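You operate a simulated robot arm through the tools that you are given. There is no shell and no other tool. Be economical: measure what you need, move in short steps, check, and stop when the job is done.

You are at the controls of a simulated robot arm. One attempt, no reset.

## Task
Draw out about 60 cm of blue ribbon and stand the teal spool beside it to compare the colours.
Fine: The spool is in the ribbon drawer; shut it again. Free the reel brake to draw, back to HOLD.

It is judged by the outcome, as a careful person would: the job done as asked, and still so three seconds after it is handed in. It fails if anything else is knocked over, pushed out of place, dropped, spilled or broken.

## Robot
A 6-joint arm with a two-finger parallel gripper on a trunk, on a base that drives. Base frame: it is fixed to the floor where the robot stands at the start and does not move with it; the origin is under the middle of the robot, x ahead of it, y to its left, z up. Units: mm, rad, N and s.
With the tool pointing down near the work surface it reaches from about 180 to 760 mm from the robot's upright axis, wherever it stands. Its first joint turns from -2.897 to 2.897 rad. Places, roughly: cradle catch [200, 1200, 1000]; drawer lock [400, 100, 700]; pink spool, purple spool, teal spool [0, 1250, 750]; reel brake [500, 0, 1000]; ribbon drawer [200, 1300, 800]; ruler slider [400, 200, 1000]; slider clamp [400, 300, 1000]; strip between the red roll and the ruler [300, 800, 900]; winding knob [500, 300, 1000]. Payload 3.91 kg.
Tool frame: the origin (TCP) lies between the finger pads and is the grasp point; the fingertips stand 30 mm ahead of it; z points along the fingers, y is the line along which they close. The gripper opens to 110 mm. The fingers are 20 mm wide and 10 mm thick; the gripper's body (48 by 112 mm) begins 55 mm behind the TCP.
Orientation is told as [roll, pitch, yaw] about the base's x, y, z axes, in that order, counted from this pose: with the fingers straight down and closing along the base's y, the tool's x points along the base's -x, its y along +y and its z along -z.

## Interface
- The arm moves only by the tool send_rows. Its argument "rows" is a list of rows, each a list of 7 numbers: the shift along the tool's x, y, z in units of 30 mm (1.0 is 30 mm), then the turn, a rotation vector about the tool's x, y, z in units of 8 degrees (1.0 is 8 degrees), then the closure in counts, from 0 (fully open) to 255 (shut). In form: [[tx, ty, tz, wx, wy, wz, claw], ...]. A call has 1 to 20 rows; each row shifts and turns the commanded pose from where the row before left it, along the tool's axes as they then stand. A call with a number of a shift or a turn outside -1 to 1 is refused whole. Each row takes 0.2 s and may step no farther than 50 mm and 0.15 rad from the row before; otherwise, or with a gripper value out of range, the whole call is refused. Where a pose cannot be reached the arm comes as near as it can. A force on the tool above 50 N (or 10 N above the force at the start of the call, whichever is more), or a blocked arm, ends the call early, and 0.2 s more pass. The fingers move at their own pace (about 45 mm/s each) and stop on an object; they squeeze with about 29 N. The grip force told is the motor's: it shows also when the fingers shut on nothing. Time passes only in rows, and 0.2 s behind the last, so rows that do not move let the fingers close. The reply holds the time, the measured pose of the TCP, the force on the tool along the base axes, the opening and the grip force, in the units named above and with some noise, with the torque about the TCP (base axes, N m) and any sound that the robot's microphone picked up.
- Cameras (640 x 400 px; columns grow to the right, rows downward): "scene" is now at [9, 167.3, 1556.2]; the picture's right is [0.27, -0.96, 0.00], its down [-0.74, -0.20, -0.64] and it looks along [0.61, 0.17, -0.77] (base axes); focal length 284 px, centre (320, 200). "wrist" rides on the gripper at [71, 22, -107] in the tool frame; the picture's right is [-0.29, 0.96, 0.00], its down [-0.76, -0.23, -0.61] and it looks along [-0.58, -0.18, 0.79] (tool axes); focal length 243 px, centre (320, 200).
- grab_frame(camera): a new picture of that camera. The clock stands still meanwhile.
- move_column(by): slides the trunk up (or, below 0, down) by that many mm; the arm and the scene camera ride with it, the base frame stays. It gives what a move gives, with no picture.
- base_move(legs): drives the robot by 1 to 6 legs, each [ahead, left, turn to the left] in mm, mm and rad, along the robot's own axes; the way and the turn of a leg run together, so that a leg with both is an arc; at most 1500 mm and 3.142 rad a leg. The arm and the cameras ride along, it lands a little off, and it stops where it bumps. It gives what a move gives.
- turn_head(pan, tilt): turns the head with the scene camera to pan (to the left, within 1.501 rad either way) and tilt (down, from -0.506 to 1.204), counted from straight ahead of the robot. It gives what a move gives.
- measure_at(camera, pixels): for up to 12 pixels [column, row] of the newest picture of that camera ("zoom" is the newest enlarged one), the place [x, y, z] in the base frame of the surface seen there, good to about 2 mm, but the place of the scene camera against the robot may be out by one fixed shift of up to 12 mm in any direction. The clock stands still meanwhile.
- zoom(camera, box): a new picture of the part [left, top, right, bottom] of that camera's present view, enlarged. The clock stands still meanwhile.
- close_job(): hands the job in; it is judged then, once.

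Work in short steps. Measure before you move; look again where a grasp or a placing could have gone wrong, and mend it. You have 80 turns and 60 pictures in all, those below and enlarged ones among them. Open the gripper and draw the arm clear of the work before you hand the job in, unless the task says otherwise; then end with one line.

The tools are called after "Emit:" as name(argument=value, ...) on one line, values as JSON. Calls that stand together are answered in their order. send_rows: Moves the arm, as the interface text tells. Its arguments: {"type":"object","properties":{"rows":{"type":"array"}},"required":["rows"]} The other tools are called the same way: move_column (by) slides the trunk up or down; base_move (legs) drives the base; turn_head (pan, tilt) turns the head that bears the scene camera; grab_frame (camera) takes a picture; measure_at (camera, pixels) gives the place of the surface under pixels of a picture; zoom (camera, box) takes an enlarged picture of a part of a camera's view; close_job () hands the job in.

At the start:

```text
time_s: 0.0
position: [263.4, 297.3, 1222.4]
orientation: [0.0, 0.001, 0.0]
wrist_force: [-1.3, 0.2, 0.4]
ft_torque: [0.02, 0.0, 0.01]
opening: 110.1
grip_force: 0.0
trunk travel left (down, up): [-525.0, 65.0]
robot x, y, heading: [0.7, 0.9, -0.002]
head pan, tilt: [0.269, 0.881]
```

scene: 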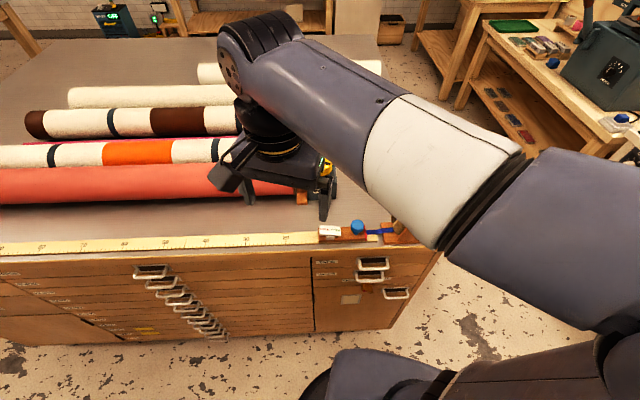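
wrist: 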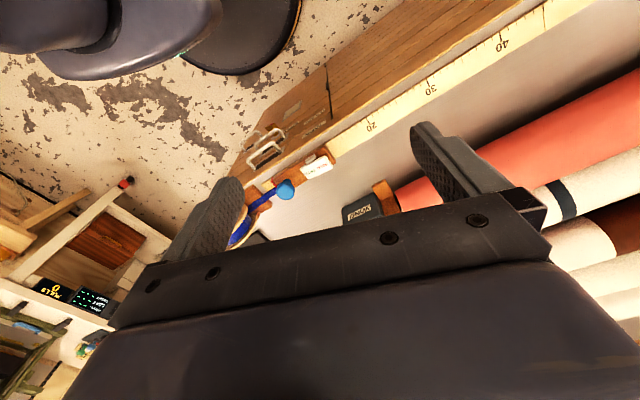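

The scene shows the ruler along the bench's front edge with the slider, blue clamp and ribbon end near (360,230), partly hidden by the arm. I'll zoom on those and on the drawers.

Emit:
zoom(camera="scene", box=[280, 200, 440, 300])

Emit:
zoom(camera="wrist", box=[200, 80, 440, 260])

Emit:
zoom(camera="scene", box=[0, 220, 320, 400])

```text
4.00 times, centred on (360, 250) of scene
```

zoom: 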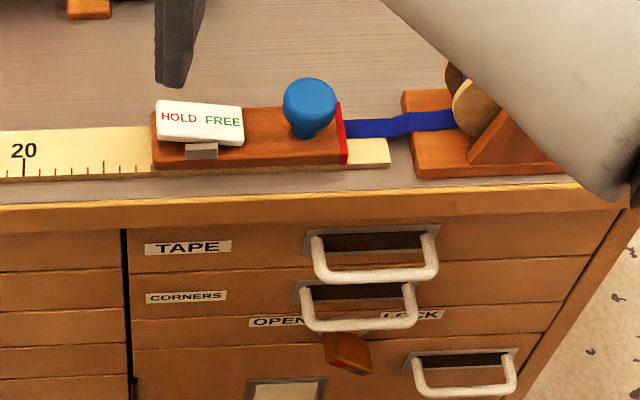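

```text
2.22 times, centred on (320, 170) of wrist
```

zoom: 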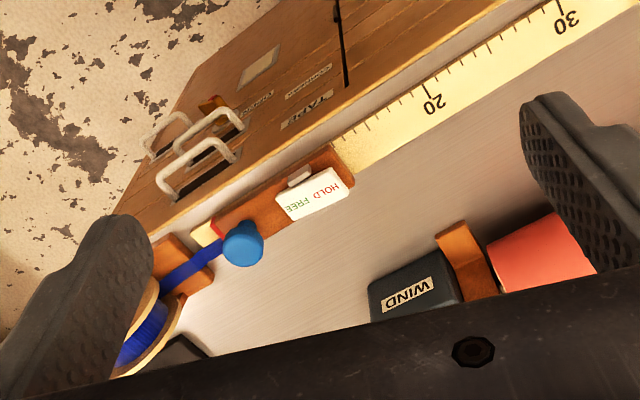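

```text
2.00 times, centred on (160, 310) of scene
```

zoom: 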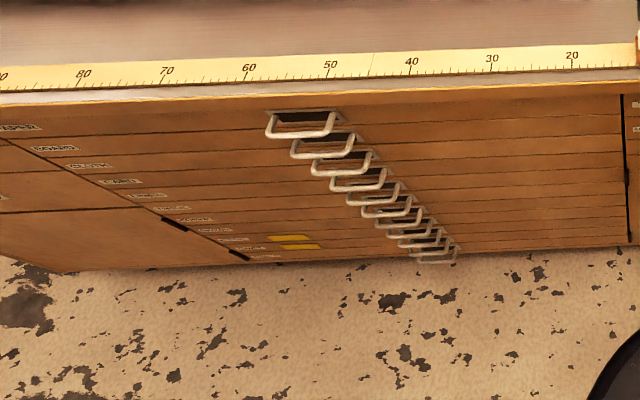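

I'll look left at the ribbon drawer area, and right around the reel.

Emit:
turn_head(pan=1.2, tilt=0.7)

Emit:
grab_frame(camera="scene")

Emit:
turn_head(pan=-0.4, tilt=0.9)

Emit:
grab_frame(camera="scene")

```text
time_s: 1.2
position: [263.9, 298.2, 1222.5]
orientation: [0.0, 0.002, 0.0]
wrist_force: [-0.6, 0.1, 0.4]
ft_torque: [-0.01, 0.0, 0.0]
opening: 109.9
grip_force: 0.0
trunk travel left (down, up): [-525.0, 65.0]
robot x, y, heading: [-1.2, 1.9, -0.004]
head pan, tilt: [1.201, 0.7]
```

```text
54 pictures are left
```

scene: 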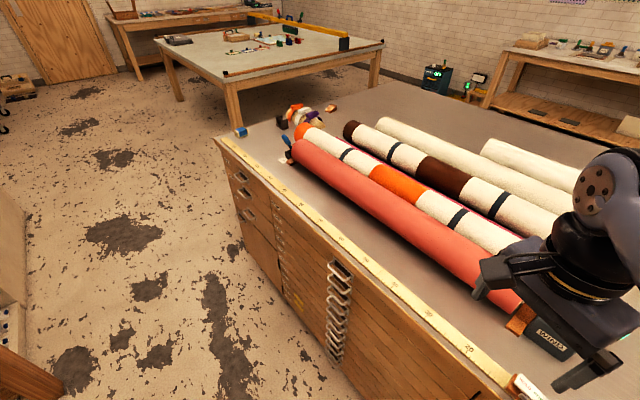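

```text
time_s: 2.9
position: [264.1, 296.8, 1221.6]
orientation: [0.001, -0.001, 0.001]
wrist_force: [-0.3, 1.2, 0.5]
ft_torque: [-0.02, -0.01, -0.01]
opening: 110.1
grip_force: 0.0
trunk travel left (down, up): [-525.0, 65.0]
robot x, y, heading: [0.9, 3.2, 0.001]
head pan, tilt: [-0.4, 0.901]
```

```text
53 pictures are left
```

scene: 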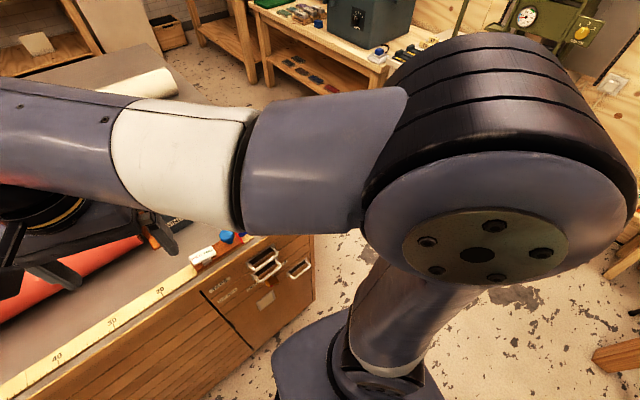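

Turning back left to zoom on the drawers and far ruler end.

Emit:
turn_head(pan=1.2, tilt=0.7)

Emit:
zoom(camera="scene", box=[200, 90, 360, 190])

Emit:
zoom(camera="scene", box=[210, 150, 370, 250])

Emit:
measure_at(camera="scene", pixels=[[223, 140], [340, 238], [430, 314], [512, 386], [240, 131], [237, 195], [330, 265], [420, 375], [300, 110], [285, 160]])

```text
time_s: 4.6
position: [263.8, 296.3, 1222.8]
orientation: [0.001, -0.001, 0.001]
wrist_force: [0.2, 0.4, 0.0]
ft_torque: [0.0, 0.0, 0.01]
opening: 110.2
grip_force: 0.1
trunk travel left (down, up): [-525.0, 65.0]
robot x, y, heading: [2.6, 0.3, -0.002]
head pan, tilt: [1.201, 0.7]
```

```text
4.00 times, centred on (280, 140) of scene
```

zoom: 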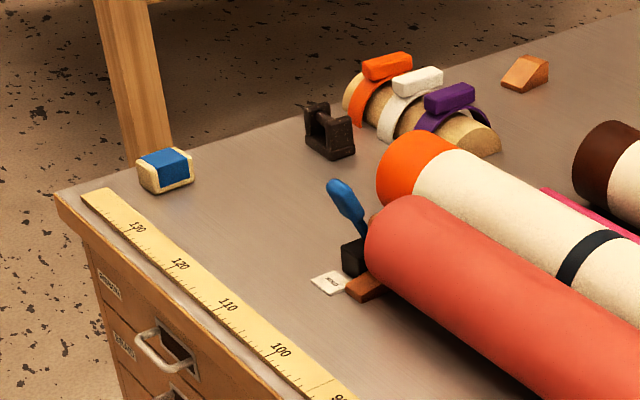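

```text
4.00 times, centred on (290, 200) of scene
```

zoom: 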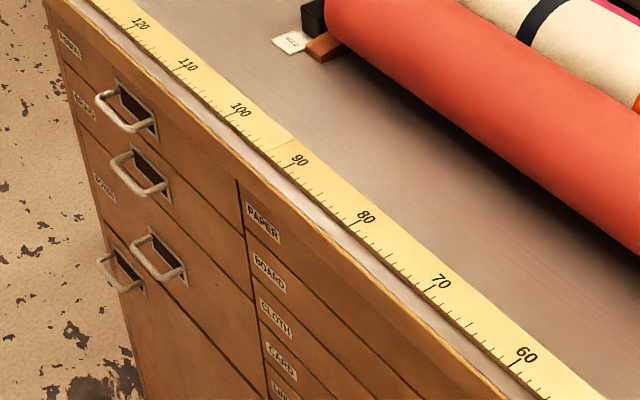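

```text
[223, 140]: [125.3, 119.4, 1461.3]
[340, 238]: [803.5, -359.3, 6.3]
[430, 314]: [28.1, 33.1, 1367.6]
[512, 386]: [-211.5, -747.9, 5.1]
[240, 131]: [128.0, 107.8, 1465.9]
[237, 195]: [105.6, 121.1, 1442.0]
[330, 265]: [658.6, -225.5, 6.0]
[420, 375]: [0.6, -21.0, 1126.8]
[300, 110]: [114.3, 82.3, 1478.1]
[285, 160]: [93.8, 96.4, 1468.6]
```

The measure used an older frame; I'll measure on the newest zoom (drawers), and take zoom of the far end again.

Emit:
measure_at(camera="zoom", pixels=[[140, 28], [298, 158], [523, 354], [125, 110], [105, 95], [150, 122], [140, 175], [160, 260], [120, 275], [68, 40], [83, 105], [103, 185]])

Emit:
zoom(camera="scene", box=[214, 150, 278, 190])

```text
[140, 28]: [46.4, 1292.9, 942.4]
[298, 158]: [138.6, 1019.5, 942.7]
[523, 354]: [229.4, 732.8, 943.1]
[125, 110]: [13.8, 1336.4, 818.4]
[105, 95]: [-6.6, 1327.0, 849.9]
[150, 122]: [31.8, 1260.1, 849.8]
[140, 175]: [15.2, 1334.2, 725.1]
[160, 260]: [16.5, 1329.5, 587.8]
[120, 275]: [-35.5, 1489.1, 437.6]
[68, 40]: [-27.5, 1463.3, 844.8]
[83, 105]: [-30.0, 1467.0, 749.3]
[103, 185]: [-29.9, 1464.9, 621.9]
```

```text
10.00 times, centred on (246, 170) of scene
```

zoom: 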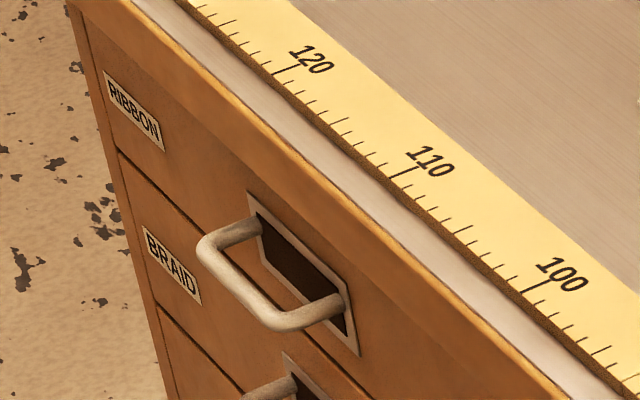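

The RIBBON drawer is the top-left one, handle near (10,1300,850). The bench front direction is about (0.311,-0.951). First the ribbon: I'll drive left a bit so both the reel and the 60 mark are in reach.

Emit:
base_move(legs=[[-80, 0, 0], [0, 250, 0]])

Emit:
turn_head(pan=-0.3, tilt=0.8)

Emit:
grab_frame(camera="scene")

Emit:
grab_frame(camera="wrist")

```text
time_s: 7.0
position: [183.0, 544.9, 1221.8]
orientation: [-0.003, 0.0, 0.004]
wrist_force: [-0.2, -0.6, -0.8]
ft_torque: [-0.02, 0.01, 0.03]
opening: 109.8
grip_force: 0.1
trunk travel left (down, up): [-525.0, 65.0]
robot x, y, heading: [-78.0, 246.9, 0.004]
head pan, tilt: [1.201, 0.7]
```

```text
time_s: 8.6
position: [182.9, 544.2, 1222.0]
orientation: [0.0, -0.001, 0.004]
wrist_force: [-0.2, -0.9, 0.2]
ft_torque: [-0.02, -0.05, -0.01]
opening: 110.2
grip_force: 0.1
trunk travel left (down, up): [-525.0, 65.0]
robot x, y, heading: [-80.2, 244.4, 0.002]
head pan, tilt: [-0.3, 0.799]
```

```text
49 pictures are left
```

scene: 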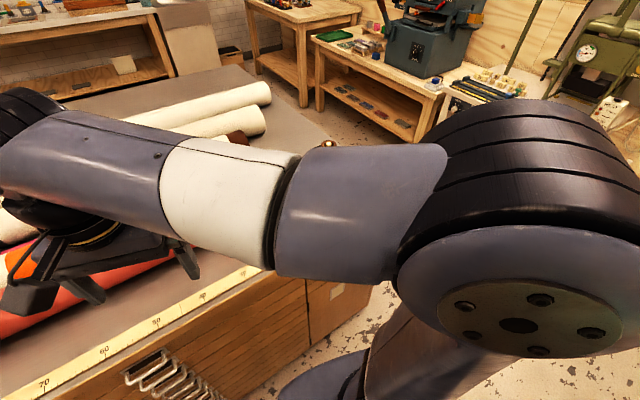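

```text
48 pictures are left
```

wrist: 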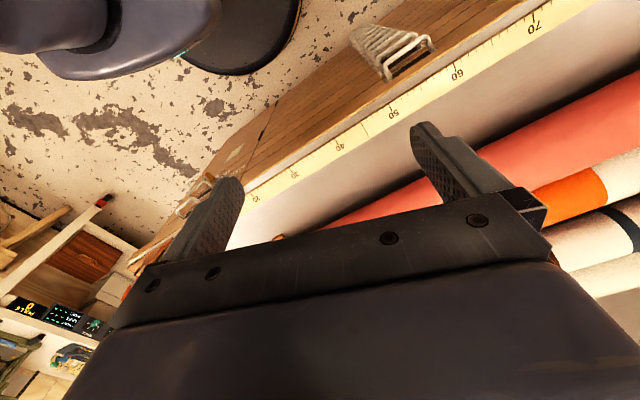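

Arm blocks the view of the reel. I'll bring the tool over near (330,90,1220), so the wrist camera looks at the reel.

Emit:
send_rows(rows=[[-0.4, -1, 0, 0, 0, 0, 0], [-0.4, -1, 0, 0, 0, 0, 0], [-0.4, -1, 0, 0, 0, 0, 0], [-0.4, -1, 0, 0, 0, 0, 0], [-0.4, -1, 0, 0, 0, 0, 0], [-0.4, -1, 0, 0, 0, 0, 0], [-0.4, -1, 0, 0, 0, 0, 0], [-0.4, -1, 0, 0, 0, 0, 0], [-0.3, -1, 0, 0, 0, 0, 0], [-0.3, -1, 0, 0, 0, 0, 0], [-0.3, -1, 0, 0, 0, 0, 0], [-0.3, -1, 0, 0, 0, 0, 0], [-0.3, -1, 0, 0, 0, 0, 0], [-0.3, -1, 0, 0, 0, 0, 0], [0, -1, 0, 0, 0, 0, 0], [0, 0, 0, 0, 0, 0, 0]])

Emit:
grab_frame(camera="wrist")

Emit:
turn_head(pan=0.0, tilt=0.8)

Emit:
grab_frame(camera="scene")

```text
time_s: 12.0
position: [332.2, 95.7, 1223.1]
orientation: [-0.001, -0.001, 0.003]
wrist_force: [-0.1, 1.0, 0.2]
ft_torque: [0.02, 0.03, -0.02]
opening: 110.0
grip_force: 0.1
trunk travel left (down, up): [-525.0, 65.0]
robot x, y, heading: [-84.1, 246.5, 0.0]
head pan, tilt: [-0.3, 0.799]
```

```text
47 pictures are left
```

wrist: 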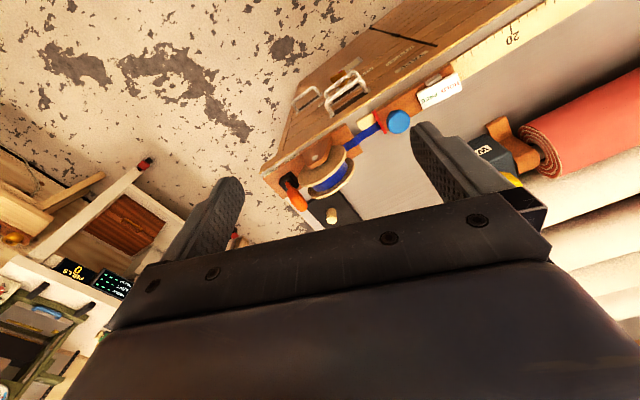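

```text
time_s: 12.8
position: [332.0, 94.9, 1221.6]
orientation: [-0.001, 0.001, 0.004]
wrist_force: [0.1, 0.1, 0.1]
ft_torque: [-0.03, -0.01, -0.02]
opening: 109.9
grip_force: 0.1
trunk travel left (down, up): [-525.0, 65.0]
robot x, y, heading: [-79.0, 245.5, 0.007]
head pan, tilt: [0.0, 0.799]
```

```text
46 pictures are left
```

scene: 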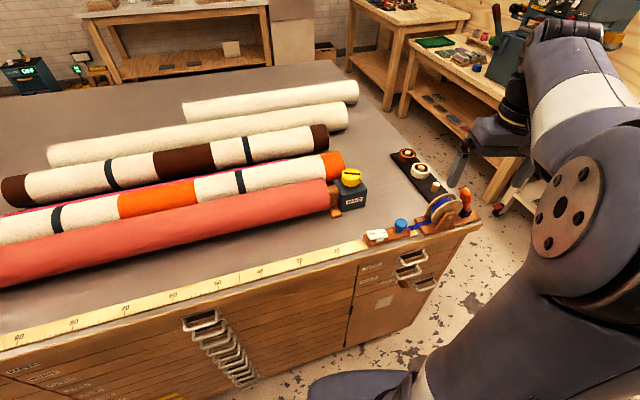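

Now the scene camera sees the whole ribbon station at (360–480, 140–245). Zooming there.

Emit:
zoom(camera="scene", box=[380, 175, 492, 245])

Emit:
measure_at(camera="scene", pixels=[[400, 222], [376, 234], [466, 192], [464, 200], [441, 207], [404, 154], [418, 170], [434, 186], [351, 178], [373, 245], [414, 229], [465, 212]])

Emit:
zoom(camera="wrist", box=[240, 80, 400, 240])

```text
5.71 times, centred on (436, 210) of scene
```

zoom: 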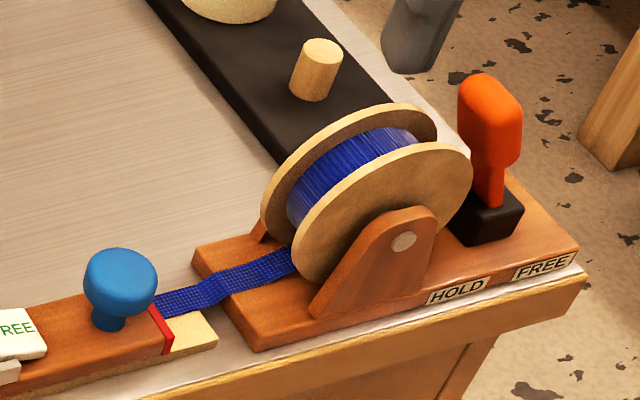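

```text
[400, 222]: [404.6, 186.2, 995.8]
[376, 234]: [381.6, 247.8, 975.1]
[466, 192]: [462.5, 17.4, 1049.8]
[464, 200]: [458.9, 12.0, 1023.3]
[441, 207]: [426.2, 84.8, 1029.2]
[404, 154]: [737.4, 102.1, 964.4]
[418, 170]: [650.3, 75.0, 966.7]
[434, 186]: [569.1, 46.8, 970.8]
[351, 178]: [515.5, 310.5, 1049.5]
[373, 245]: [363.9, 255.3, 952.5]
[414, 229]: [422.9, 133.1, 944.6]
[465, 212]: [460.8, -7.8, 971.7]
```

```text
2.50 times, centred on (320, 160) of wrist
```

zoom: 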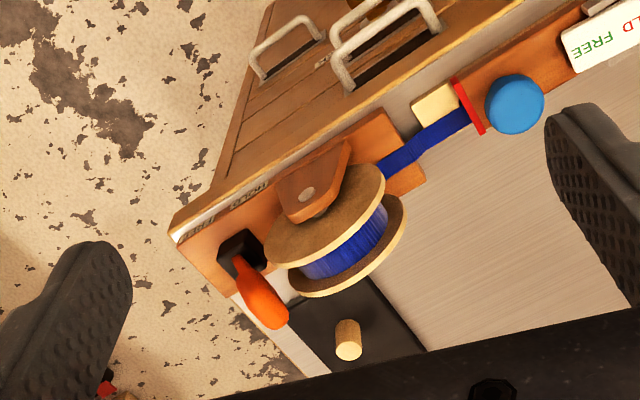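

Measure the lever, slider clamp and slider with the wrist zoom (unshifted) to calibrate.

Emit:
measure_at(camera="zoom", pixels=[[268, 312], [243, 272], [240, 245], [280, 322], [250, 285], [514, 100], [470, 105], [600, 45], [195, 240], [250, 205], [310, 195], [348, 335]])

Emit:
zoom(camera="scene", box=[440, 180, 488, 216])

```text
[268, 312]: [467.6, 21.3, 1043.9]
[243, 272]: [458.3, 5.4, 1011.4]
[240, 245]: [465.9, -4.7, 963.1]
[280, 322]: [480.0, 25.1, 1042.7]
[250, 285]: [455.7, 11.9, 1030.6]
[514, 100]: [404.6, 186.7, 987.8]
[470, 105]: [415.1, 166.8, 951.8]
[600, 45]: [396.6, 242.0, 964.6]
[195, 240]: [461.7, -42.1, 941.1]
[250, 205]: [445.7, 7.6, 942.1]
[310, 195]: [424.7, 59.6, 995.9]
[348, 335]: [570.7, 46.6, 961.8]
```

```text
11.11 times, centred on (464, 198) of scene
```

zoom: 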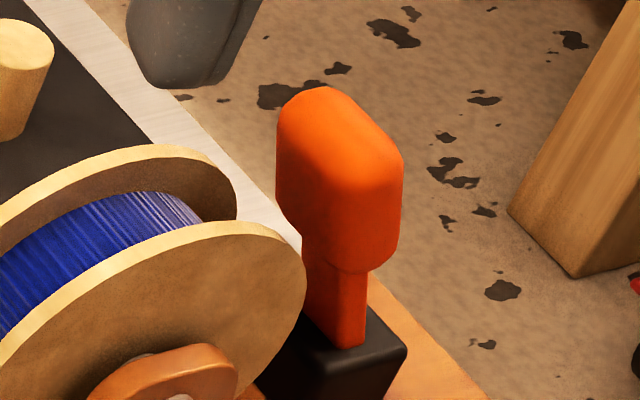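

The lever leans towards the reel (HOLD); FREE is along u. I'll measure the knob and reel extents on the zoom to plan a grasp that clears the flanges.

Emit:
measure_at(camera="zoom", pixels=[[318, 92], [282, 130], [340, 130], [398, 160], [340, 260], [390, 220], [350, 310], [345, 365], [290, 240], [225, 160], [250, 230], [300, 270]])

```text
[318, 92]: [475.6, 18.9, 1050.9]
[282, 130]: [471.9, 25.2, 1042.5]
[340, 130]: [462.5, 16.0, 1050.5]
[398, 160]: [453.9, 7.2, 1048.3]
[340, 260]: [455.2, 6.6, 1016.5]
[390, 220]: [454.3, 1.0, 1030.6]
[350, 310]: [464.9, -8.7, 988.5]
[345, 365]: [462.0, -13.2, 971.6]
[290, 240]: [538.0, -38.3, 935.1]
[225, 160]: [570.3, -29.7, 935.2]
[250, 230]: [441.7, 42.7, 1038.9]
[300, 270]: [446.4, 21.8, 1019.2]
```

Knob: u≈123–141, n≈432–460, top z≈1043. I'll yaw −72° so the fingers close along n, and hover above the knob.

Emit:
send_rows(rows=[[0, 0, 0, 0, 0, 1, 0], [0, 0, 0, 0, 0, 1, 0], [0, 0, 0, 0, 0, 1, 0], [0, 0, 0, 0, 0, 1, 0], [0, 0, 0, 0, 0, 1, 0], [0, 0, 0, 0, 0, 1, 0], [0, 0, 0, 0, 0, 1, 0], [0, 0, 0, 0, 0, 1, 0], [0, 0, 0, 0, 0, 1, 0], [-0.83, 0.67, 0.7, 0, 0, 0, 0], [-0.83, 0.67, 0.7, 0, 0, 0, 0], [-0.83, 0.67, 0.7, 0, 0, 0, 0], [-0.83, 0.67, 0.7, 0, 0, 0, 0], [-0.83, 0.67, 0.7, 0, 0, 0, 60], [0, 0, 0, 0, 0, 0, 60]])

Emit:
grab_frame(camera="wrist")

Emit:
zoom(camera="scene", box=[400, 120, 528, 216])

```text
time_s: 16.0
position: [469.5, 9.9, 1117.5]
orientation: [0.001, 0.0, -1.254]
wrist_force: [-0.2, -0.4, -0.8]
ft_torque: [-0.01, -0.01, -0.01]
opening: 83.8
grip_force: 0.0
trunk travel left (down, up): [-525.0, 65.0]
robot x, y, heading: [-78.7, 249.0, 0.004]
head pan, tilt: [0.0, 0.799]
```

```text
42 pictures are left
```

wrist: 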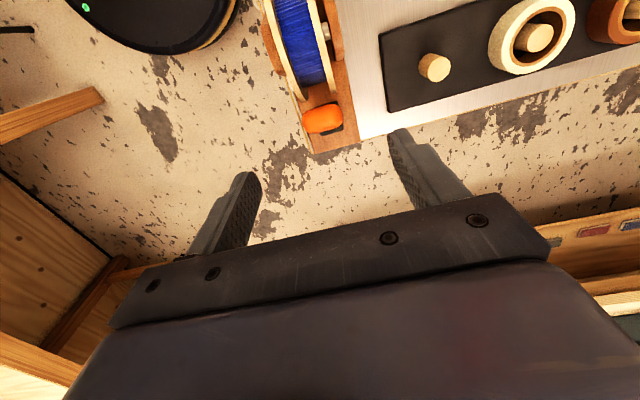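

```text
4.17 times, centred on (464, 168) of scene
```

zoom: 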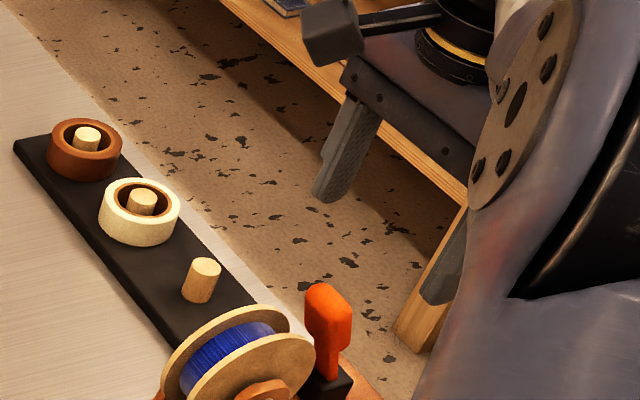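

Aligned; checking the knob at wrist pixel (322,118) against the TCP, then descend 76 mm.

Emit:
measure_at(camera="wrist", pixels=[[305, 118], [322, 118], [340, 115], [322, 132], [322, 106]])

Emit:
send_rows(rows=[[0, 0, 0.8, 0, 0, 0, 60], [0, 0, 0.8, 0, 0, 0, 60], [0, 0, 0.8, 0, 0, 0, 60], [0, 0, 0, 0, 0, 0, 60]])

Emit:
zoom(camera="scene", box=[420, 140, 532, 220])

```text
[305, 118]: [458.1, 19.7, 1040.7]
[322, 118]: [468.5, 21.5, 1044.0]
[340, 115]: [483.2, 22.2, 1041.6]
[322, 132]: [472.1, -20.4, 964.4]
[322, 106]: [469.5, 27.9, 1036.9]
```

```text
time_s: 17.0
position: [469.1, 7.8, 1043.7]
orientation: [-0.001, 0.0, -1.252]
wrist_force: [0.5, -0.8, 0.5]
ft_torque: [-0.02, 0.03, -0.04]
opening: 84.1
grip_force: 0.1
trunk travel left (down, up): [-525.0, 65.0]
robot x, y, heading: [-81.2, 244.2, 0.005]
head pan, tilt: [0.0, 0.799]
```

```text
5.00 times, centred on (476, 180) of scene
```

zoom: 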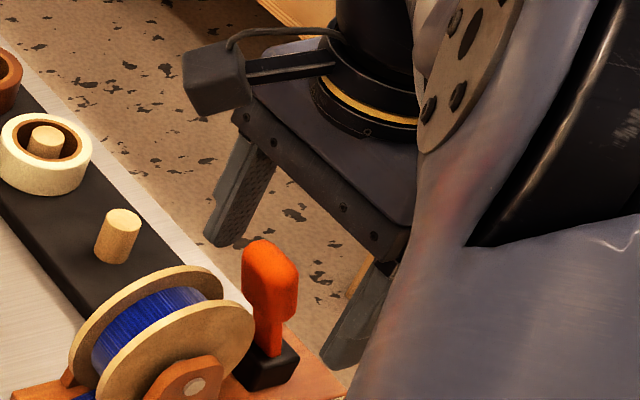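

Knob is centred at u≈126, n≈453; shift 6 mm towards it and 4 mm along n, then close gently.

Emit:
send_rows(rows=[[0.2, 0.13, 0.05, 0, 0, 0, 60], [0, 0, 0, 0, 0, 0, 130], [0, 0, 0, 0, 0, 0, 180], [0, 0, 0, 0, 0, 0, 230], [0, 0, 0, 0, 0, 0, 230], [0, 0, 0, 0, 0, 0, 230]])

```text
time_s: 18.4
position: [472.2, 16.5, 1042.6]
orientation: [0.001, 0.0, -1.252]
wrist_force: [6.1, 1.6, 0.5]
ft_torque: [0.02, -0.12, -0.27]
opening: 31.6
grip_force: 45.2
trunk travel left (down, up): [-525.0, 65.0]
robot x, y, heading: [-78.5, 246.5, 0.004]
head pan, tilt: [0.0, 0.799]
```

Gripped (31.6 mm). Now sweep the lever along u in a shallow arc toward FREE.

Emit:
send_rows(rows=[[-0.3, 0, -0.09, 0, 0, 0, 230], [-0.3, 0, -0.06, 0, 0, 0, 230], [-0.3, 0, -0.03, 0, 0, 0, 230], [-0.3, 0, 0.03, 0, 0, 0, 230], [-0.3, 0, 0.06, 0, 0, 0, 230], [-0.3, 0, 0.09, 0, 0, 0, 230], [0, 0, 0, 0, 0, 0, 230]])

Emit:
zoom(camera="scene", box=[420, 140, 532, 220])

```text
time_s: 20.0
position: [488.7, -37.0, 1043.7]
orientation: [0.001, -0.006, -1.255]
wrist_force: [8.3, 5.5, 6.3]
ft_torque: [0.37, 0.2, -0.14]
opening: 31.7
grip_force: 45.0
trunk travel left (down, up): [-525.0, 65.0]
robot x, y, heading: [-77.1, 248.4, 0.005]
head pan, tilt: [0.0, 0.799]
```

```text
5.00 times, centred on (476, 180) of scene
```

zoom: 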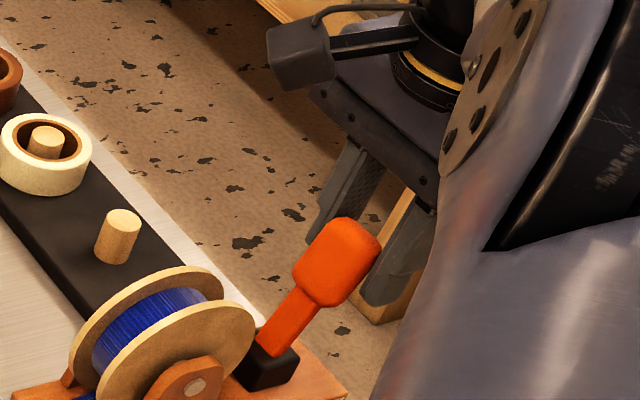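

Lever has swung to FREE. One more small nudge to be sure it's at the stop, then open and rise.

Emit:
send_rows(rows=[[-0.25, 0, 0.06, 0, 0, 0, 230], [-0.1, 0, 0.03, 0, 0, 0, 230], [0, 0, 0, 0, 0, 0, 230]])

```text
time_s: 20.8
position: [491.9, -43.0, 1041.1]
orientation: [0.001, -0.001, -1.253]
wrist_force: [4.2, 14.8, 9.9]
ft_torque: [1.38, 0.16, -0.13]
opening: 31.9
grip_force: 44.9
trunk travel left (down, up): [-525.0, 65.0]
robot x, y, heading: [-84.9, 245.0, -0.002]
head pan, tilt: [0.0, 0.799]
```

Stop reached. Release, rise, and look at the slider with both the scene camera and wrist.

Emit:
send_rows(rows=[[0.1, 0, -0.02, 0, 0, 0, 120], [0, 0, 0, 0, 0, 0, 40], [0, 0, 0, 0, 0, 0, 40], [0, 0, 0, 0, 0, 0, 40], [0, 0, -1, 0, 0, 0, 40], [0, 0, -1, 0, 0, 0, 40], [0, 0, -1, 0, 0, 0, 40], [0, 0, -1, 0, 0, 0, 40]])

Emit:
zoom(camera="scene", box=[350, 170, 478, 250])

Emit:
zoom(camera="scene", box=[355, 213, 419, 253])

Emit:
measure_at(camera="zoom", pixels=[[115, 195], [200, 230], [250, 210], [160, 250], [200, 260], [450, 90], [410, 60], [510, 140], [555, 170], [80, 330], [540, 200], [440, 155]])

```text
time_s: 22.6
position: [490.0, -42.2, 1161.8]
orientation: [0.001, -0.001, -1.253]
wrist_force: [0.1, -0.6, 1.0]
ft_torque: [0.0, -0.03, 0.0]
opening: 93.0
grip_force: 0.0
trunk travel left (down, up): [-525.0, 65.0]
robot x, y, heading: [-82.4, 247.7, 0.002]
head pan, tilt: [0.0, 0.799]
```

```text
5.00 times, centred on (414, 210) of scene
```

zoom: 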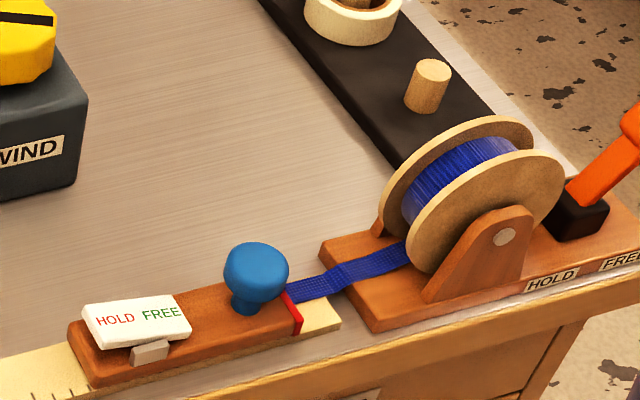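

```text
10.00 times, centred on (387, 233) of scene
```

zoom: 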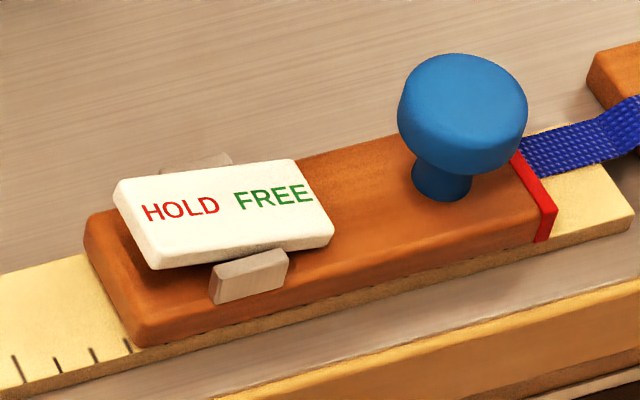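

```text
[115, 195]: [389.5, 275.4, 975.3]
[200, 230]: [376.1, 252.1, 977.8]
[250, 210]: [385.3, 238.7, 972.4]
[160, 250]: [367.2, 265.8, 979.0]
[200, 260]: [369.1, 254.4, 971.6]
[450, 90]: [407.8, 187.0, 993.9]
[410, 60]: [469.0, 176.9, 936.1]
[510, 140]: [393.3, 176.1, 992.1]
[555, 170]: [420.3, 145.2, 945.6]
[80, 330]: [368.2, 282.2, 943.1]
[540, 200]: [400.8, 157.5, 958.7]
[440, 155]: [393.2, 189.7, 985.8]
```

The rocker's FREE end looks pressed down, so the slider should already be loose. I'll hover over the blue knob at about (404,186) and look.

Emit:
send_rows(rows=[[0.9, -0.04, 0, 0, 0, 0, 60], [0.9, -0.04, 0, 0, 0, 0, 60], [0.9, -0.04, 0, 0, 0, 0, 60], [0.9, -0.04, 0, 0, 0, 0, 60], [0.9, -0.04, 0, 0, 0, 0, 60], [0.9, -0.04, 0, 0, 0, 0, 60], [0.9, -0.04, 0, 0, 0, 0, 60], [0.9, -0.04, 0, 0, 0, 0, 60], [0.9, -0.04, 0, 0, 0, 0, 60], [0, 0, 1, 0, 0, 0, 60], [0, 0, 1, 0, 0, 0, 60], [0, 0, 1, 0, 0, 0, 60], [0, 0, 0, 0, 0, 0, 60]])

Emit:
zoom(camera="scene", box=[340, 160, 468, 240])

```text
time_s: 25.4
position: [403.8, 185.5, 1072.2]
orientation: [0.0, 0.001, -1.255]
wrist_force: [-0.1, -0.1, -0.4]
ft_torque: [0.01, 0.02, 0.01]
opening: 84.0
grip_force: 0.0
trunk travel left (down, up): [-525.0, 65.0]
robot x, y, heading: [-81.7, 249.0, -0.003]
head pan, tilt: [0.0, 0.799]
```

```text
5.00 times, centred on (404, 200) of scene
```

zoom: 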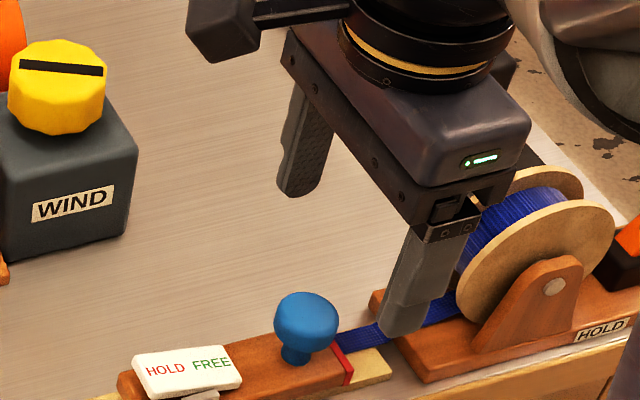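

Hover position good; descend to z≈993 and close on the knob.

Emit:
send_rows(rows=[[0, 0, 0.9, 0, 0, 0, 60], [0, 0, 0.9, 0, 0, 0, 60], [0, 0, 0.85, 0, 0, 0, 60], [0, 0, 0, 0, 0, 0, 130], [0, 0, 0, 0, 0, 0, 200], [0, 0, 0, 0, 0, 0, 230], [0, 0, 0, 0, 0, 0, 230]])

```text
time_s: 27.0
position: [412.9, 189.3, 990.1]
orientation: [0.008, -0.002, -1.252]
wrist_force: [42.6, 14.4, -4.9]
ft_torque: [0.8, -0.4, 0.01]
opening: 31.2
grip_force: 33.1
trunk travel left (down, up): [-525.0, 65.0]
robot x, y, heading: [-79.9, 244.3, 0.006]
head pan, tilt: [0.0, 0.799]
```

Gripped, but there's a 45 N side load: the knob sits ~10 mm further along n. Relieve that.

Emit:
send_rows(rows=[[0, 0.15, 0, 0, 0, 0, 230], [0, 0.15, 0, 0, 0, 0, 230], [0, 0, 0, 0, 0, 0, 230]])

```text
time_s: 27.8
position: [411.7, 189.3, 990.9]
orientation: [-0.002, 0.0, -1.252]
wrist_force: [10.0, 12.2, 0.1]
ft_torque: [-0.54, -0.29, 0.14]
opening: 31.4
grip_force: 44.6
trunk travel left (down, up): [-525.0, 65.0]
robot x, y, heading: [-79.5, 243.8, 0.002]
head pan, tilt: [0.0, 0.799]
```

Load mostly gone. Red index is at about 0 now (u≈−25), 60 mark at u≈−625, so travel is 600 mm. Test with 45 mm first.

Emit:
send_rows(rows=[[0.5, 0, 0, 0, 0, 0, 230], [0.5, 0, 0, 0, 0, 0, 230], [0.5, 0, 0, 0, 0, 0, 230], [0, 0, 0, 0, 0, 0, 230]])

Emit:
zoom(camera="scene", box=[340, 160, 468, 240])

```text
time_s: 28.8
position: [398.3, 231.4, 992.6]
orientation: [-0.003, -0.001, -1.254]
wrist_force: [8.2, 0.8, -9.3]
ft_torque: [-0.45, -0.31, -0.07]
opening: 31.2
grip_force: 45.1
trunk travel left (down, up): [-525.0, 65.0]
robot x, y, heading: [-77.6, 245.9, 0.007]
head pan, tilt: [0.0, 0.799]
```

```text
5.00 times, centred on (404, 200) of scene
```

zoom: 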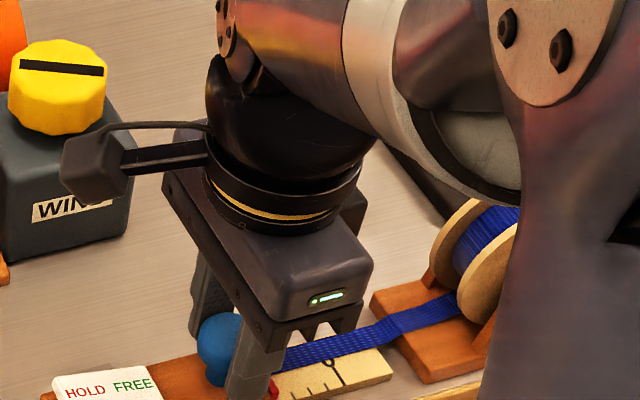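

Ribbon draws freely and the ruler's 0 is emerging. Continue smoothly along −u.

Emit:
send_rows(rows=[[0.5, 0, 0, 0, 0, 0, 230], [0.7, 0, 0, 0, 0, 0, 230], [0.7, 0, 0, 0, 0, 0, 230], [0.7, 0, 0, 0, 0, 0, 230], [0.7, 0, 0, 0, 0, 0, 230], [0.7, 0, 0, 0, 0, 0, 230], [0.7, 0, 0, 0, 0, 0, 230], [0.7, 0, 0, 0, 0, 0, 230], [0.7, 0, 0, 0, 0, 0, 230], [0.7, 0, 0, 0, 0, 0, 230], [0.7, 0, 0, 0, 0, 0, 230], [0.7, 0, 0, 0, 0, 0, 230], [0.7, 0, 0, 0, 0, 0, 230], [0.5, 0, 0, 0, 0, 0, 230], [0, 0, 0, 0, 0, 0, 230]])

Emit:
grab_frame(camera="scene")

```text
time_s: 32.0
position: [311.0, 497.8, 991.8]
orientation: [-0.001, 0.0, -1.253]
wrist_force: [22.2, 6.5, -8.7]
ft_torque: [-0.03, -0.39, -0.13]
opening: 31.2
grip_force: 45.3
trunk travel left (down, up): [-525.0, 65.0]
robot x, y, heading: [-82.0, 243.0, 0.007]
head pan, tilt: [0.0, 0.799]
```

```text
34 pictures are left
```

scene: 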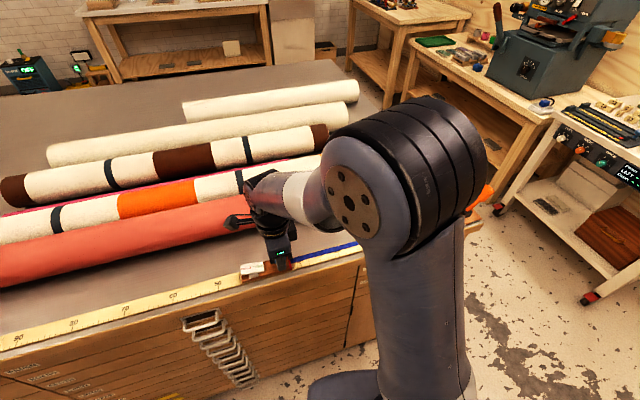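

Side load has risen to ~23 N along n; I'll check the roll/camera clearance and ruler positions.

Emit:
measure_at(camera="scene", pixels=[[235, 222], [100, 268], [100, 240], [50, 280], [200, 248], [122, 312], [170, 298], [218, 284], [290, 264], [255, 268]])

```text
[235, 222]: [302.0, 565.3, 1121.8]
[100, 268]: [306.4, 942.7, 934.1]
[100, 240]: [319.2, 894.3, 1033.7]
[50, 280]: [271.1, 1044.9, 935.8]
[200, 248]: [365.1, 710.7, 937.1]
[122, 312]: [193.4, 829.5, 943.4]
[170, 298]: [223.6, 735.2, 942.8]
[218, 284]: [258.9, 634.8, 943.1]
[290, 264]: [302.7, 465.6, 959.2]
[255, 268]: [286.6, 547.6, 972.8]
```

Clear: the roll begins at n≈585. 60 mark at u≈−629; index now at ≈−349. Continue ~270 mm with a slight n correction.

Emit:
send_rows(rows=[[0.5, 0.1, 0, 0, 0, 0, 230], [0.7, 0.02, 0, 0, 0, 0, 230], [0.7, 0.02, 0, 0, 0, 0, 230], [0.7, 0.02, 0, 0, 0, 0, 230], [0.7, 0.02, 0, 0, 0, 0, 230], [0.7, 0.02, 0, 0, 0, 0, 230], [0.7, 0.02, 0, 0, 0, 0, 230], [0.7, 0.02, 0, 0, 0, 0, 230], [0.7, 0.02, 0, 0, 0, 0, 230], [0.7, 0.02, 0, 0, 0, 0, 230], [0.7, 0.02, 0, 0, 0, 0, 230], [0.7, 0.02, 0, 0, 0, 0, 230], [0.7, 0.02, 0, 0, 0, 0, 230], [0.3, 0, 0, 0, 0, 0, 230], [0, 0, 0, 0, 0, 0, 230]])

Emit:
turn_head(pan=0.5, tilt=0.8)

Emit:
zoom(camera="scene", box=[200, 160, 520, 360])

```text
time_s: 35.1
position: [227.8, 760.1, 990.6]
orientation: [-0.014, -0.008, -1.25]
wrist_force: [-9.5, -3.7, 5.0]
ft_torque: [-0.25, 0.8, 0.1]
opening: 31.3
grip_force: 45.1
trunk travel left (down, up): [-525.0, 65.0]
robot x, y, heading: [-80.3, 246.7, 0.008]
head pan, tilt: [0.0, 0.799]
stopped in row 15: the force on the tool passed its limit at 50 N (the readings are from after the stop); the commanded pose is now the measured one
```

```text
time_s: 36.0
position: [227.4, 759.8, 991.2]
orientation: [-0.012, -0.005, -1.252]
wrist_force: [-23.4, -5.1, 8.7]
ft_torque: [0.03, 0.45, 0.11]
opening: 31.4
grip_force: 44.9
trunk travel left (down, up): [-525.0, 65.0]
robot x, y, heading: [-83.1, 246.6, 0.005]
head pan, tilt: [0.499, 0.799]
```

```text
2.00 times, centred on (360, 260) of scene
```

zoom: 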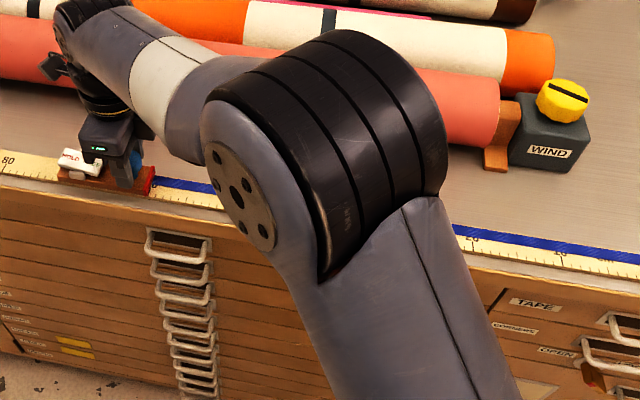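

Nearly there. Zoom on the red index to read its mark.

Emit:
zoom(camera="scene", box=[220, 230, 300, 280])

Emit:
measure_at(camera="zoom", pixels=[[440, 160], [430, 215], [395, 160], [150, 150]])

```text
8.00 times, centred on (260, 255) of scene
```

zoom: 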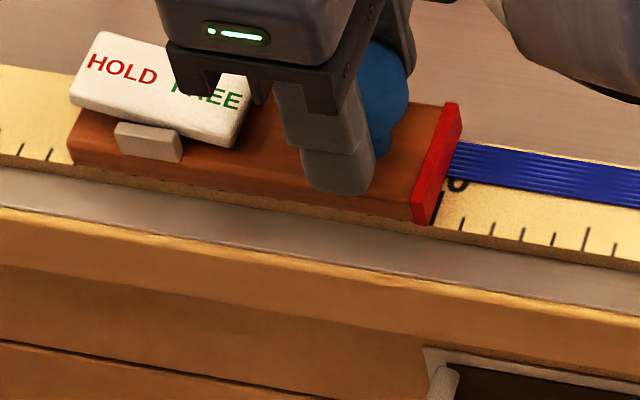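

```text
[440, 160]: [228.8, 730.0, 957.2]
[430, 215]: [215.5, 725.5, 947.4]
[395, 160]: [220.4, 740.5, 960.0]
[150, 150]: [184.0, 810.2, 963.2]
```

The 60 tick is right at the red edge. Release gently, rise, and confirm the slider stays.

Emit:
send_rows(rows=[[0, 0, 0, 0, 0, 0, 140], [0, 0, 0, 0, 0, 0, 60], [0, 0, 0, 0, 0, 0, 60], [0, 0, -0.7, 0, 0, 0, 60], [0, 0, -1, 0, 0, 0, 60], [0, 0, -1, 0, 0, 0, 60], [0, 0, -1, 0, 0, 0, 60], [0, 0, -1, 0, 0, 0, 60], [0, 0, -1, 0, 0, 0, 60]])

Emit:
zoom(camera="scene", box=[220, 230, 300, 280])

```text
time_s: 38.0
position: [232.0, 761.0, 1161.7]
orientation: [-0.012, -0.006, -1.254]
wrist_force: [-0.2, -0.7, 0.1]
ft_torque: [-0.03, 0.01, -0.02]
opening: 84.0
grip_force: 0.1
trunk travel left (down, up): [-525.0, 65.0]
robot x, y, heading: [-79.3, 248.6, 0.001]
head pan, tilt: [0.499, 0.799]
```

```text
8.00 times, centred on (260, 255) of scene
```

zoom: 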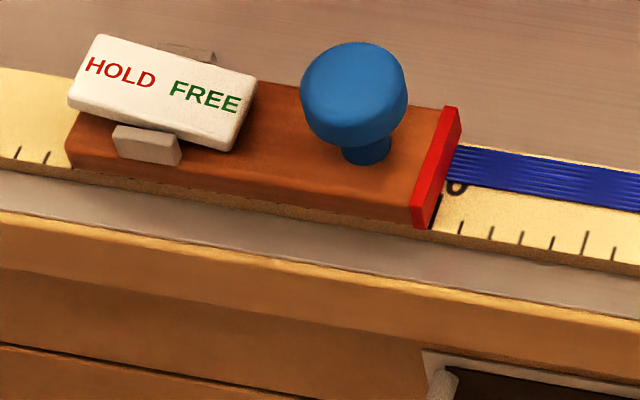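

Index stays at 60. Now back to the brake lever to return it to HOLD: travel ~844 mm at z≈1160.

Emit:
send_rows(rows=[[-1, 0, 0, 0, 0, 0, 60], [-1, 0, 0, 0, 0, 0, 60], [-1, 0, 0, 0, 0, 0, 60], [-1, 0, 0, 0, 0, 0, 60], [-1, 0, 0, 0, 0, 0, 60], [-1, 0, 0, 0, 0, 0, 60], [-1, 0, 0, 0, 0, 0, 60], [-1, 0, 0, 0, 0, 0, 60], [-1, 0, 0, 0, 0, 0, 60], [-1, 0, 0, 0, 0, 0, 60], [-1, 0, 0, 0, 0, 0, 60], [-1, 0, 0, 0, 0, 0, 60], [-1, 0, 0, 0, 0, 0, 60], [-1, 0, 0, 0, 0, 0, 60]])

Emit:
send_rows(rows=[[-1, 0, 0, 0, 0, 0, 60], [-1, 0, 0, 0, 0, 0, 60], [-1, 0, 0, 0, 0, 0, 60], [-1, 0, 0, 0, 0, 0, 60], [-1, 0, 0, 0, 0, 0, 60], [-1, 0, 0, 0, 0, 0, 60], [-1, 0, 0, 0, 0, 0, 60], [-1, 0, 0, 0, 0, 0, 60], [-1, 0, 0, 0, 0, 0, 60], [-1, 0, 0, 0, 0, 0, 60], [-1, 0, 0, 0, 0, 0, 60], [-1, 0, 0, 0, 0, 0, 60], [-1, 0, 0, 0, 0, 0, 60], [-1, 0, 0, 0, 0, 0, 60], [0, 0, 0, 0, 0, 0, 60]])

Emit:
grab_frame(camera="wrist")

```text
time_s: 41.0
position: [364.6, 362.6, 1162.9]
orientation: [-0.014, -0.007, -1.252]
wrist_force: [0.1, 0.0, 0.3]
ft_torque: [-0.01, 0.0, 0.01]
opening: 84.3
grip_force: 0.1
trunk travel left (down, up): [-525.0, 65.0]
robot x, y, heading: [-81.3, 246.5, 0.003]
head pan, tilt: [0.499, 0.799]
```

```text
time_s: 44.2
position: [494.4, -37.1, 1167.0]
orientation: [-0.01, -0.004, -1.251]
wrist_force: [0.9, 0.0, 0.1]
ft_torque: [0.02, 0.01, -0.04]
opening: 84.2
grip_force: 0.0
trunk travel left (down, up): [-525.0, 65.0]
robot x, y, heading: [-78.2, 246.3, 0.007]
head pan, tilt: [0.499, 0.799]
```

```text
30 pictures are left
```

wrist: 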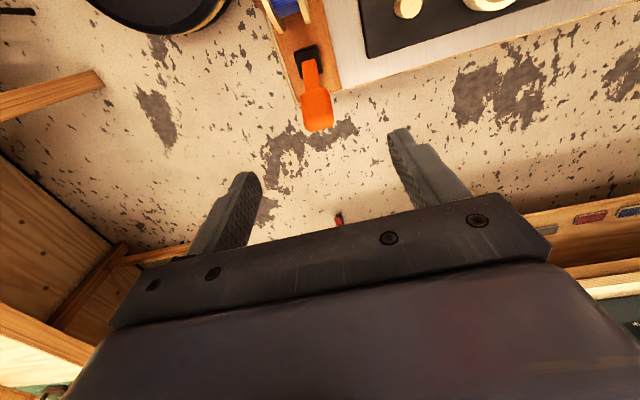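

Lever in FREE with knob at (318,110). Adjust n by −5 mm, descend to z≈1043, grip, and swing back toward the reel.

Emit:
send_rows(rows=[[-0.1, -0.17, 1, 0, 0, 0, 60], [0, 0, 1, 0, 0, 0, 60], [0, 0, 1, 0, 0, 0, 60], [0, 0, 1, 0, 0, 0, 60], [0, 0, 0.1, 0, 0, 0, 130], [0, 0, 0, 0, 0, 0, 190], [0, 0, 0, 0, 0, 0, 230], [0, 0, 0, 0, 0, 0, 230], [0, 0, 0, 0, 0, 0, 230]])

Emit:
send_rows(rows=[[0.3, 0, -0.09, 0, 0, 0, 230], [0.3, 0, -0.06, 0, 0, 0, 230], [0.3, 0, -0.03, 0, 0, 0, 230], [0.3, 0, 0.03, 0, 0, 0, 230], [0.3, 0, 0.06, 0, 0, 0, 230], [0.3, 0, 0.09, 0, 0, 0, 230], [0.15, 0, 0.05, 0, 0, 0, 230], [0, 0, 0, 0, 0, 0, 230]])

```text
time_s: 46.2
position: [490.9, -42.2, 1043.1]
orientation: [-0.011, -0.004, -1.253]
wrist_force: [-0.5, 0.6, -1.9]
ft_torque: [0.28, -1.05, -0.31]
opening: 32.0
grip_force: 45.4
trunk travel left (down, up): [-525.0, 65.0]
robot x, y, heading: [-81.6, 247.2, 0.003]
head pan, tilt: [0.499, 0.799]
```

```text
time_s: 48.0
position: [471.3, 14.4, 1040.6]
orientation: [-0.015, -0.004, -1.252]
wrist_force: [0.0, -0.8, -0.9]
ft_torque: [0.0, 0.0, -0.02]
opening: 10.7
grip_force: 0.1
trunk travel left (down, up): [-525.0, 65.0]
robot x, y, heading: [-79.8, 250.1, 0.007]
head pan, tilt: [0.499, 0.799]
```

The opening dropped to 10.7 — the grip slipped off. Look before moving.

Emit:
grab_frame(camera="wrist")

```text
29 pictures are left
```

wrist: 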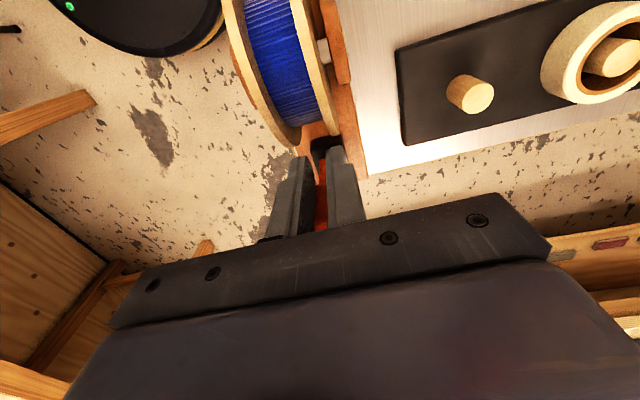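

Fingers slid off toward the reel side; lever is still on the FREE side. Open slightly, rise and view.

Emit:
send_rows(rows=[[0, 0, -0.7, 0, 0, 0, 230], [0, 0, -1, 0, 0, 0, 230], [0, 0, -1, 0, 0, 0, 230], [0, 0, -1, 0, 0, 0, 230], [0, 0, 0, 0, 0, 0, 230]])

Emit:
grab_frame(camera="wrist")

```text
time_s: 49.2
position: [472.2, 14.6, 1154.2]
orientation: [-0.012, -0.005, -1.251]
wrist_force: [0.4, -0.3, 0.3]
ft_torque: [-0.03, -0.01, 0.03]
opening: 10.4
grip_force: 0.1
trunk travel left (down, up): [-525.0, 65.0]
robot x, y, heading: [-77.7, 246.4, 0.002]
head pan, tilt: [0.499, 0.799]
```

```text
28 pictures are left
```

wrist: 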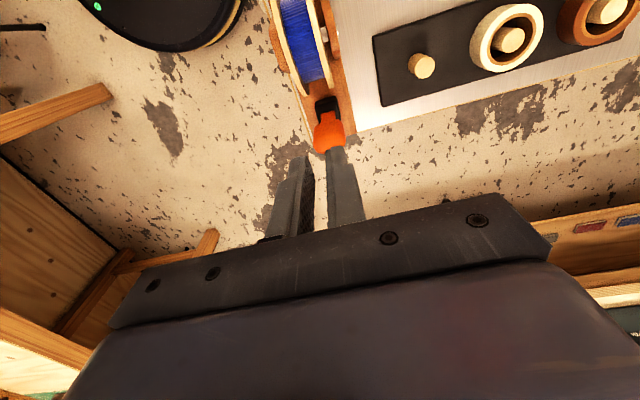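

Measure the lever's present lean.

Emit:
measure_at(camera="wrist", pixels=[[318, 135], [330, 135], [342, 135], [330, 147], [328, 122], [327, 105]])

```text
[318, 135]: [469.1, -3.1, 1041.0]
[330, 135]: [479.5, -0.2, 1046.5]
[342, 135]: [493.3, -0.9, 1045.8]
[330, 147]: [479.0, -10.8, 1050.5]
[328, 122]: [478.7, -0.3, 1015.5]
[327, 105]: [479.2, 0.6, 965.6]
```

Lever is near upright (top u≈154). I'll push it from the FREE side with closed fingers: go to u≈188, descend, push −u until the stop.

Emit:
send_rows(rows=[[-0.95, 0, 0, 0, 0, 0, 255], [-0.95, 0, 0, 0, 0, 0, 255], [0, 0, 0.9, 0, 0, 0, 255], [0, 0, 0.9, 0, 0, 0, 255], [0, 0, 0.9, 0, 0, 0, 255], [0, 0, 0.9, 0, 0, 0, 255], [0.4, 0, 0, 0, 0, 0, 255], [0.4, 0, 0, 0, 0, 0, 255], [0.3, 0, 0, 0, 0, 0, 255], [0.2, 0, 0, 0, 0, 0, 255], [0.1, 0, 0, 0, 0, 0, 255], [0.1, 0, 0, 0, 0, 0, 255], [0, 0, 0, 0, 0, 0, 255]])

Emit:
grab_frame(camera="wrist")

```text
time_s: 52.0
position: [476.8, -7.3, 1047.0]
orientation: [-0.006, -0.023, -1.259]
wrist_force: [4.8, -11.8, 4.2]
ft_torque: [-0.36, 0.04, -0.09]
opening: 0.0
grip_force: 29.5
trunk travel left (down, up): [-525.0, 65.0]
robot x, y, heading: [-77.4, 247.7, -0.001]
head pan, tilt: [0.499, 0.799]
stopped in row 13: the force on the tool passed its limit at 51 N (the readings are from after the stop); the commanded pose is now the measured one
```

```text
27 pictures are left
```

wrist: 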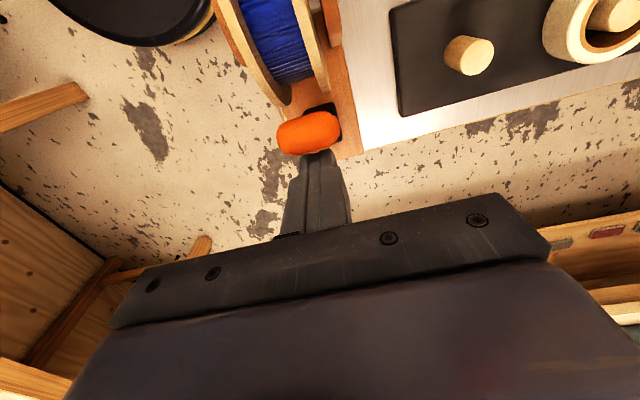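

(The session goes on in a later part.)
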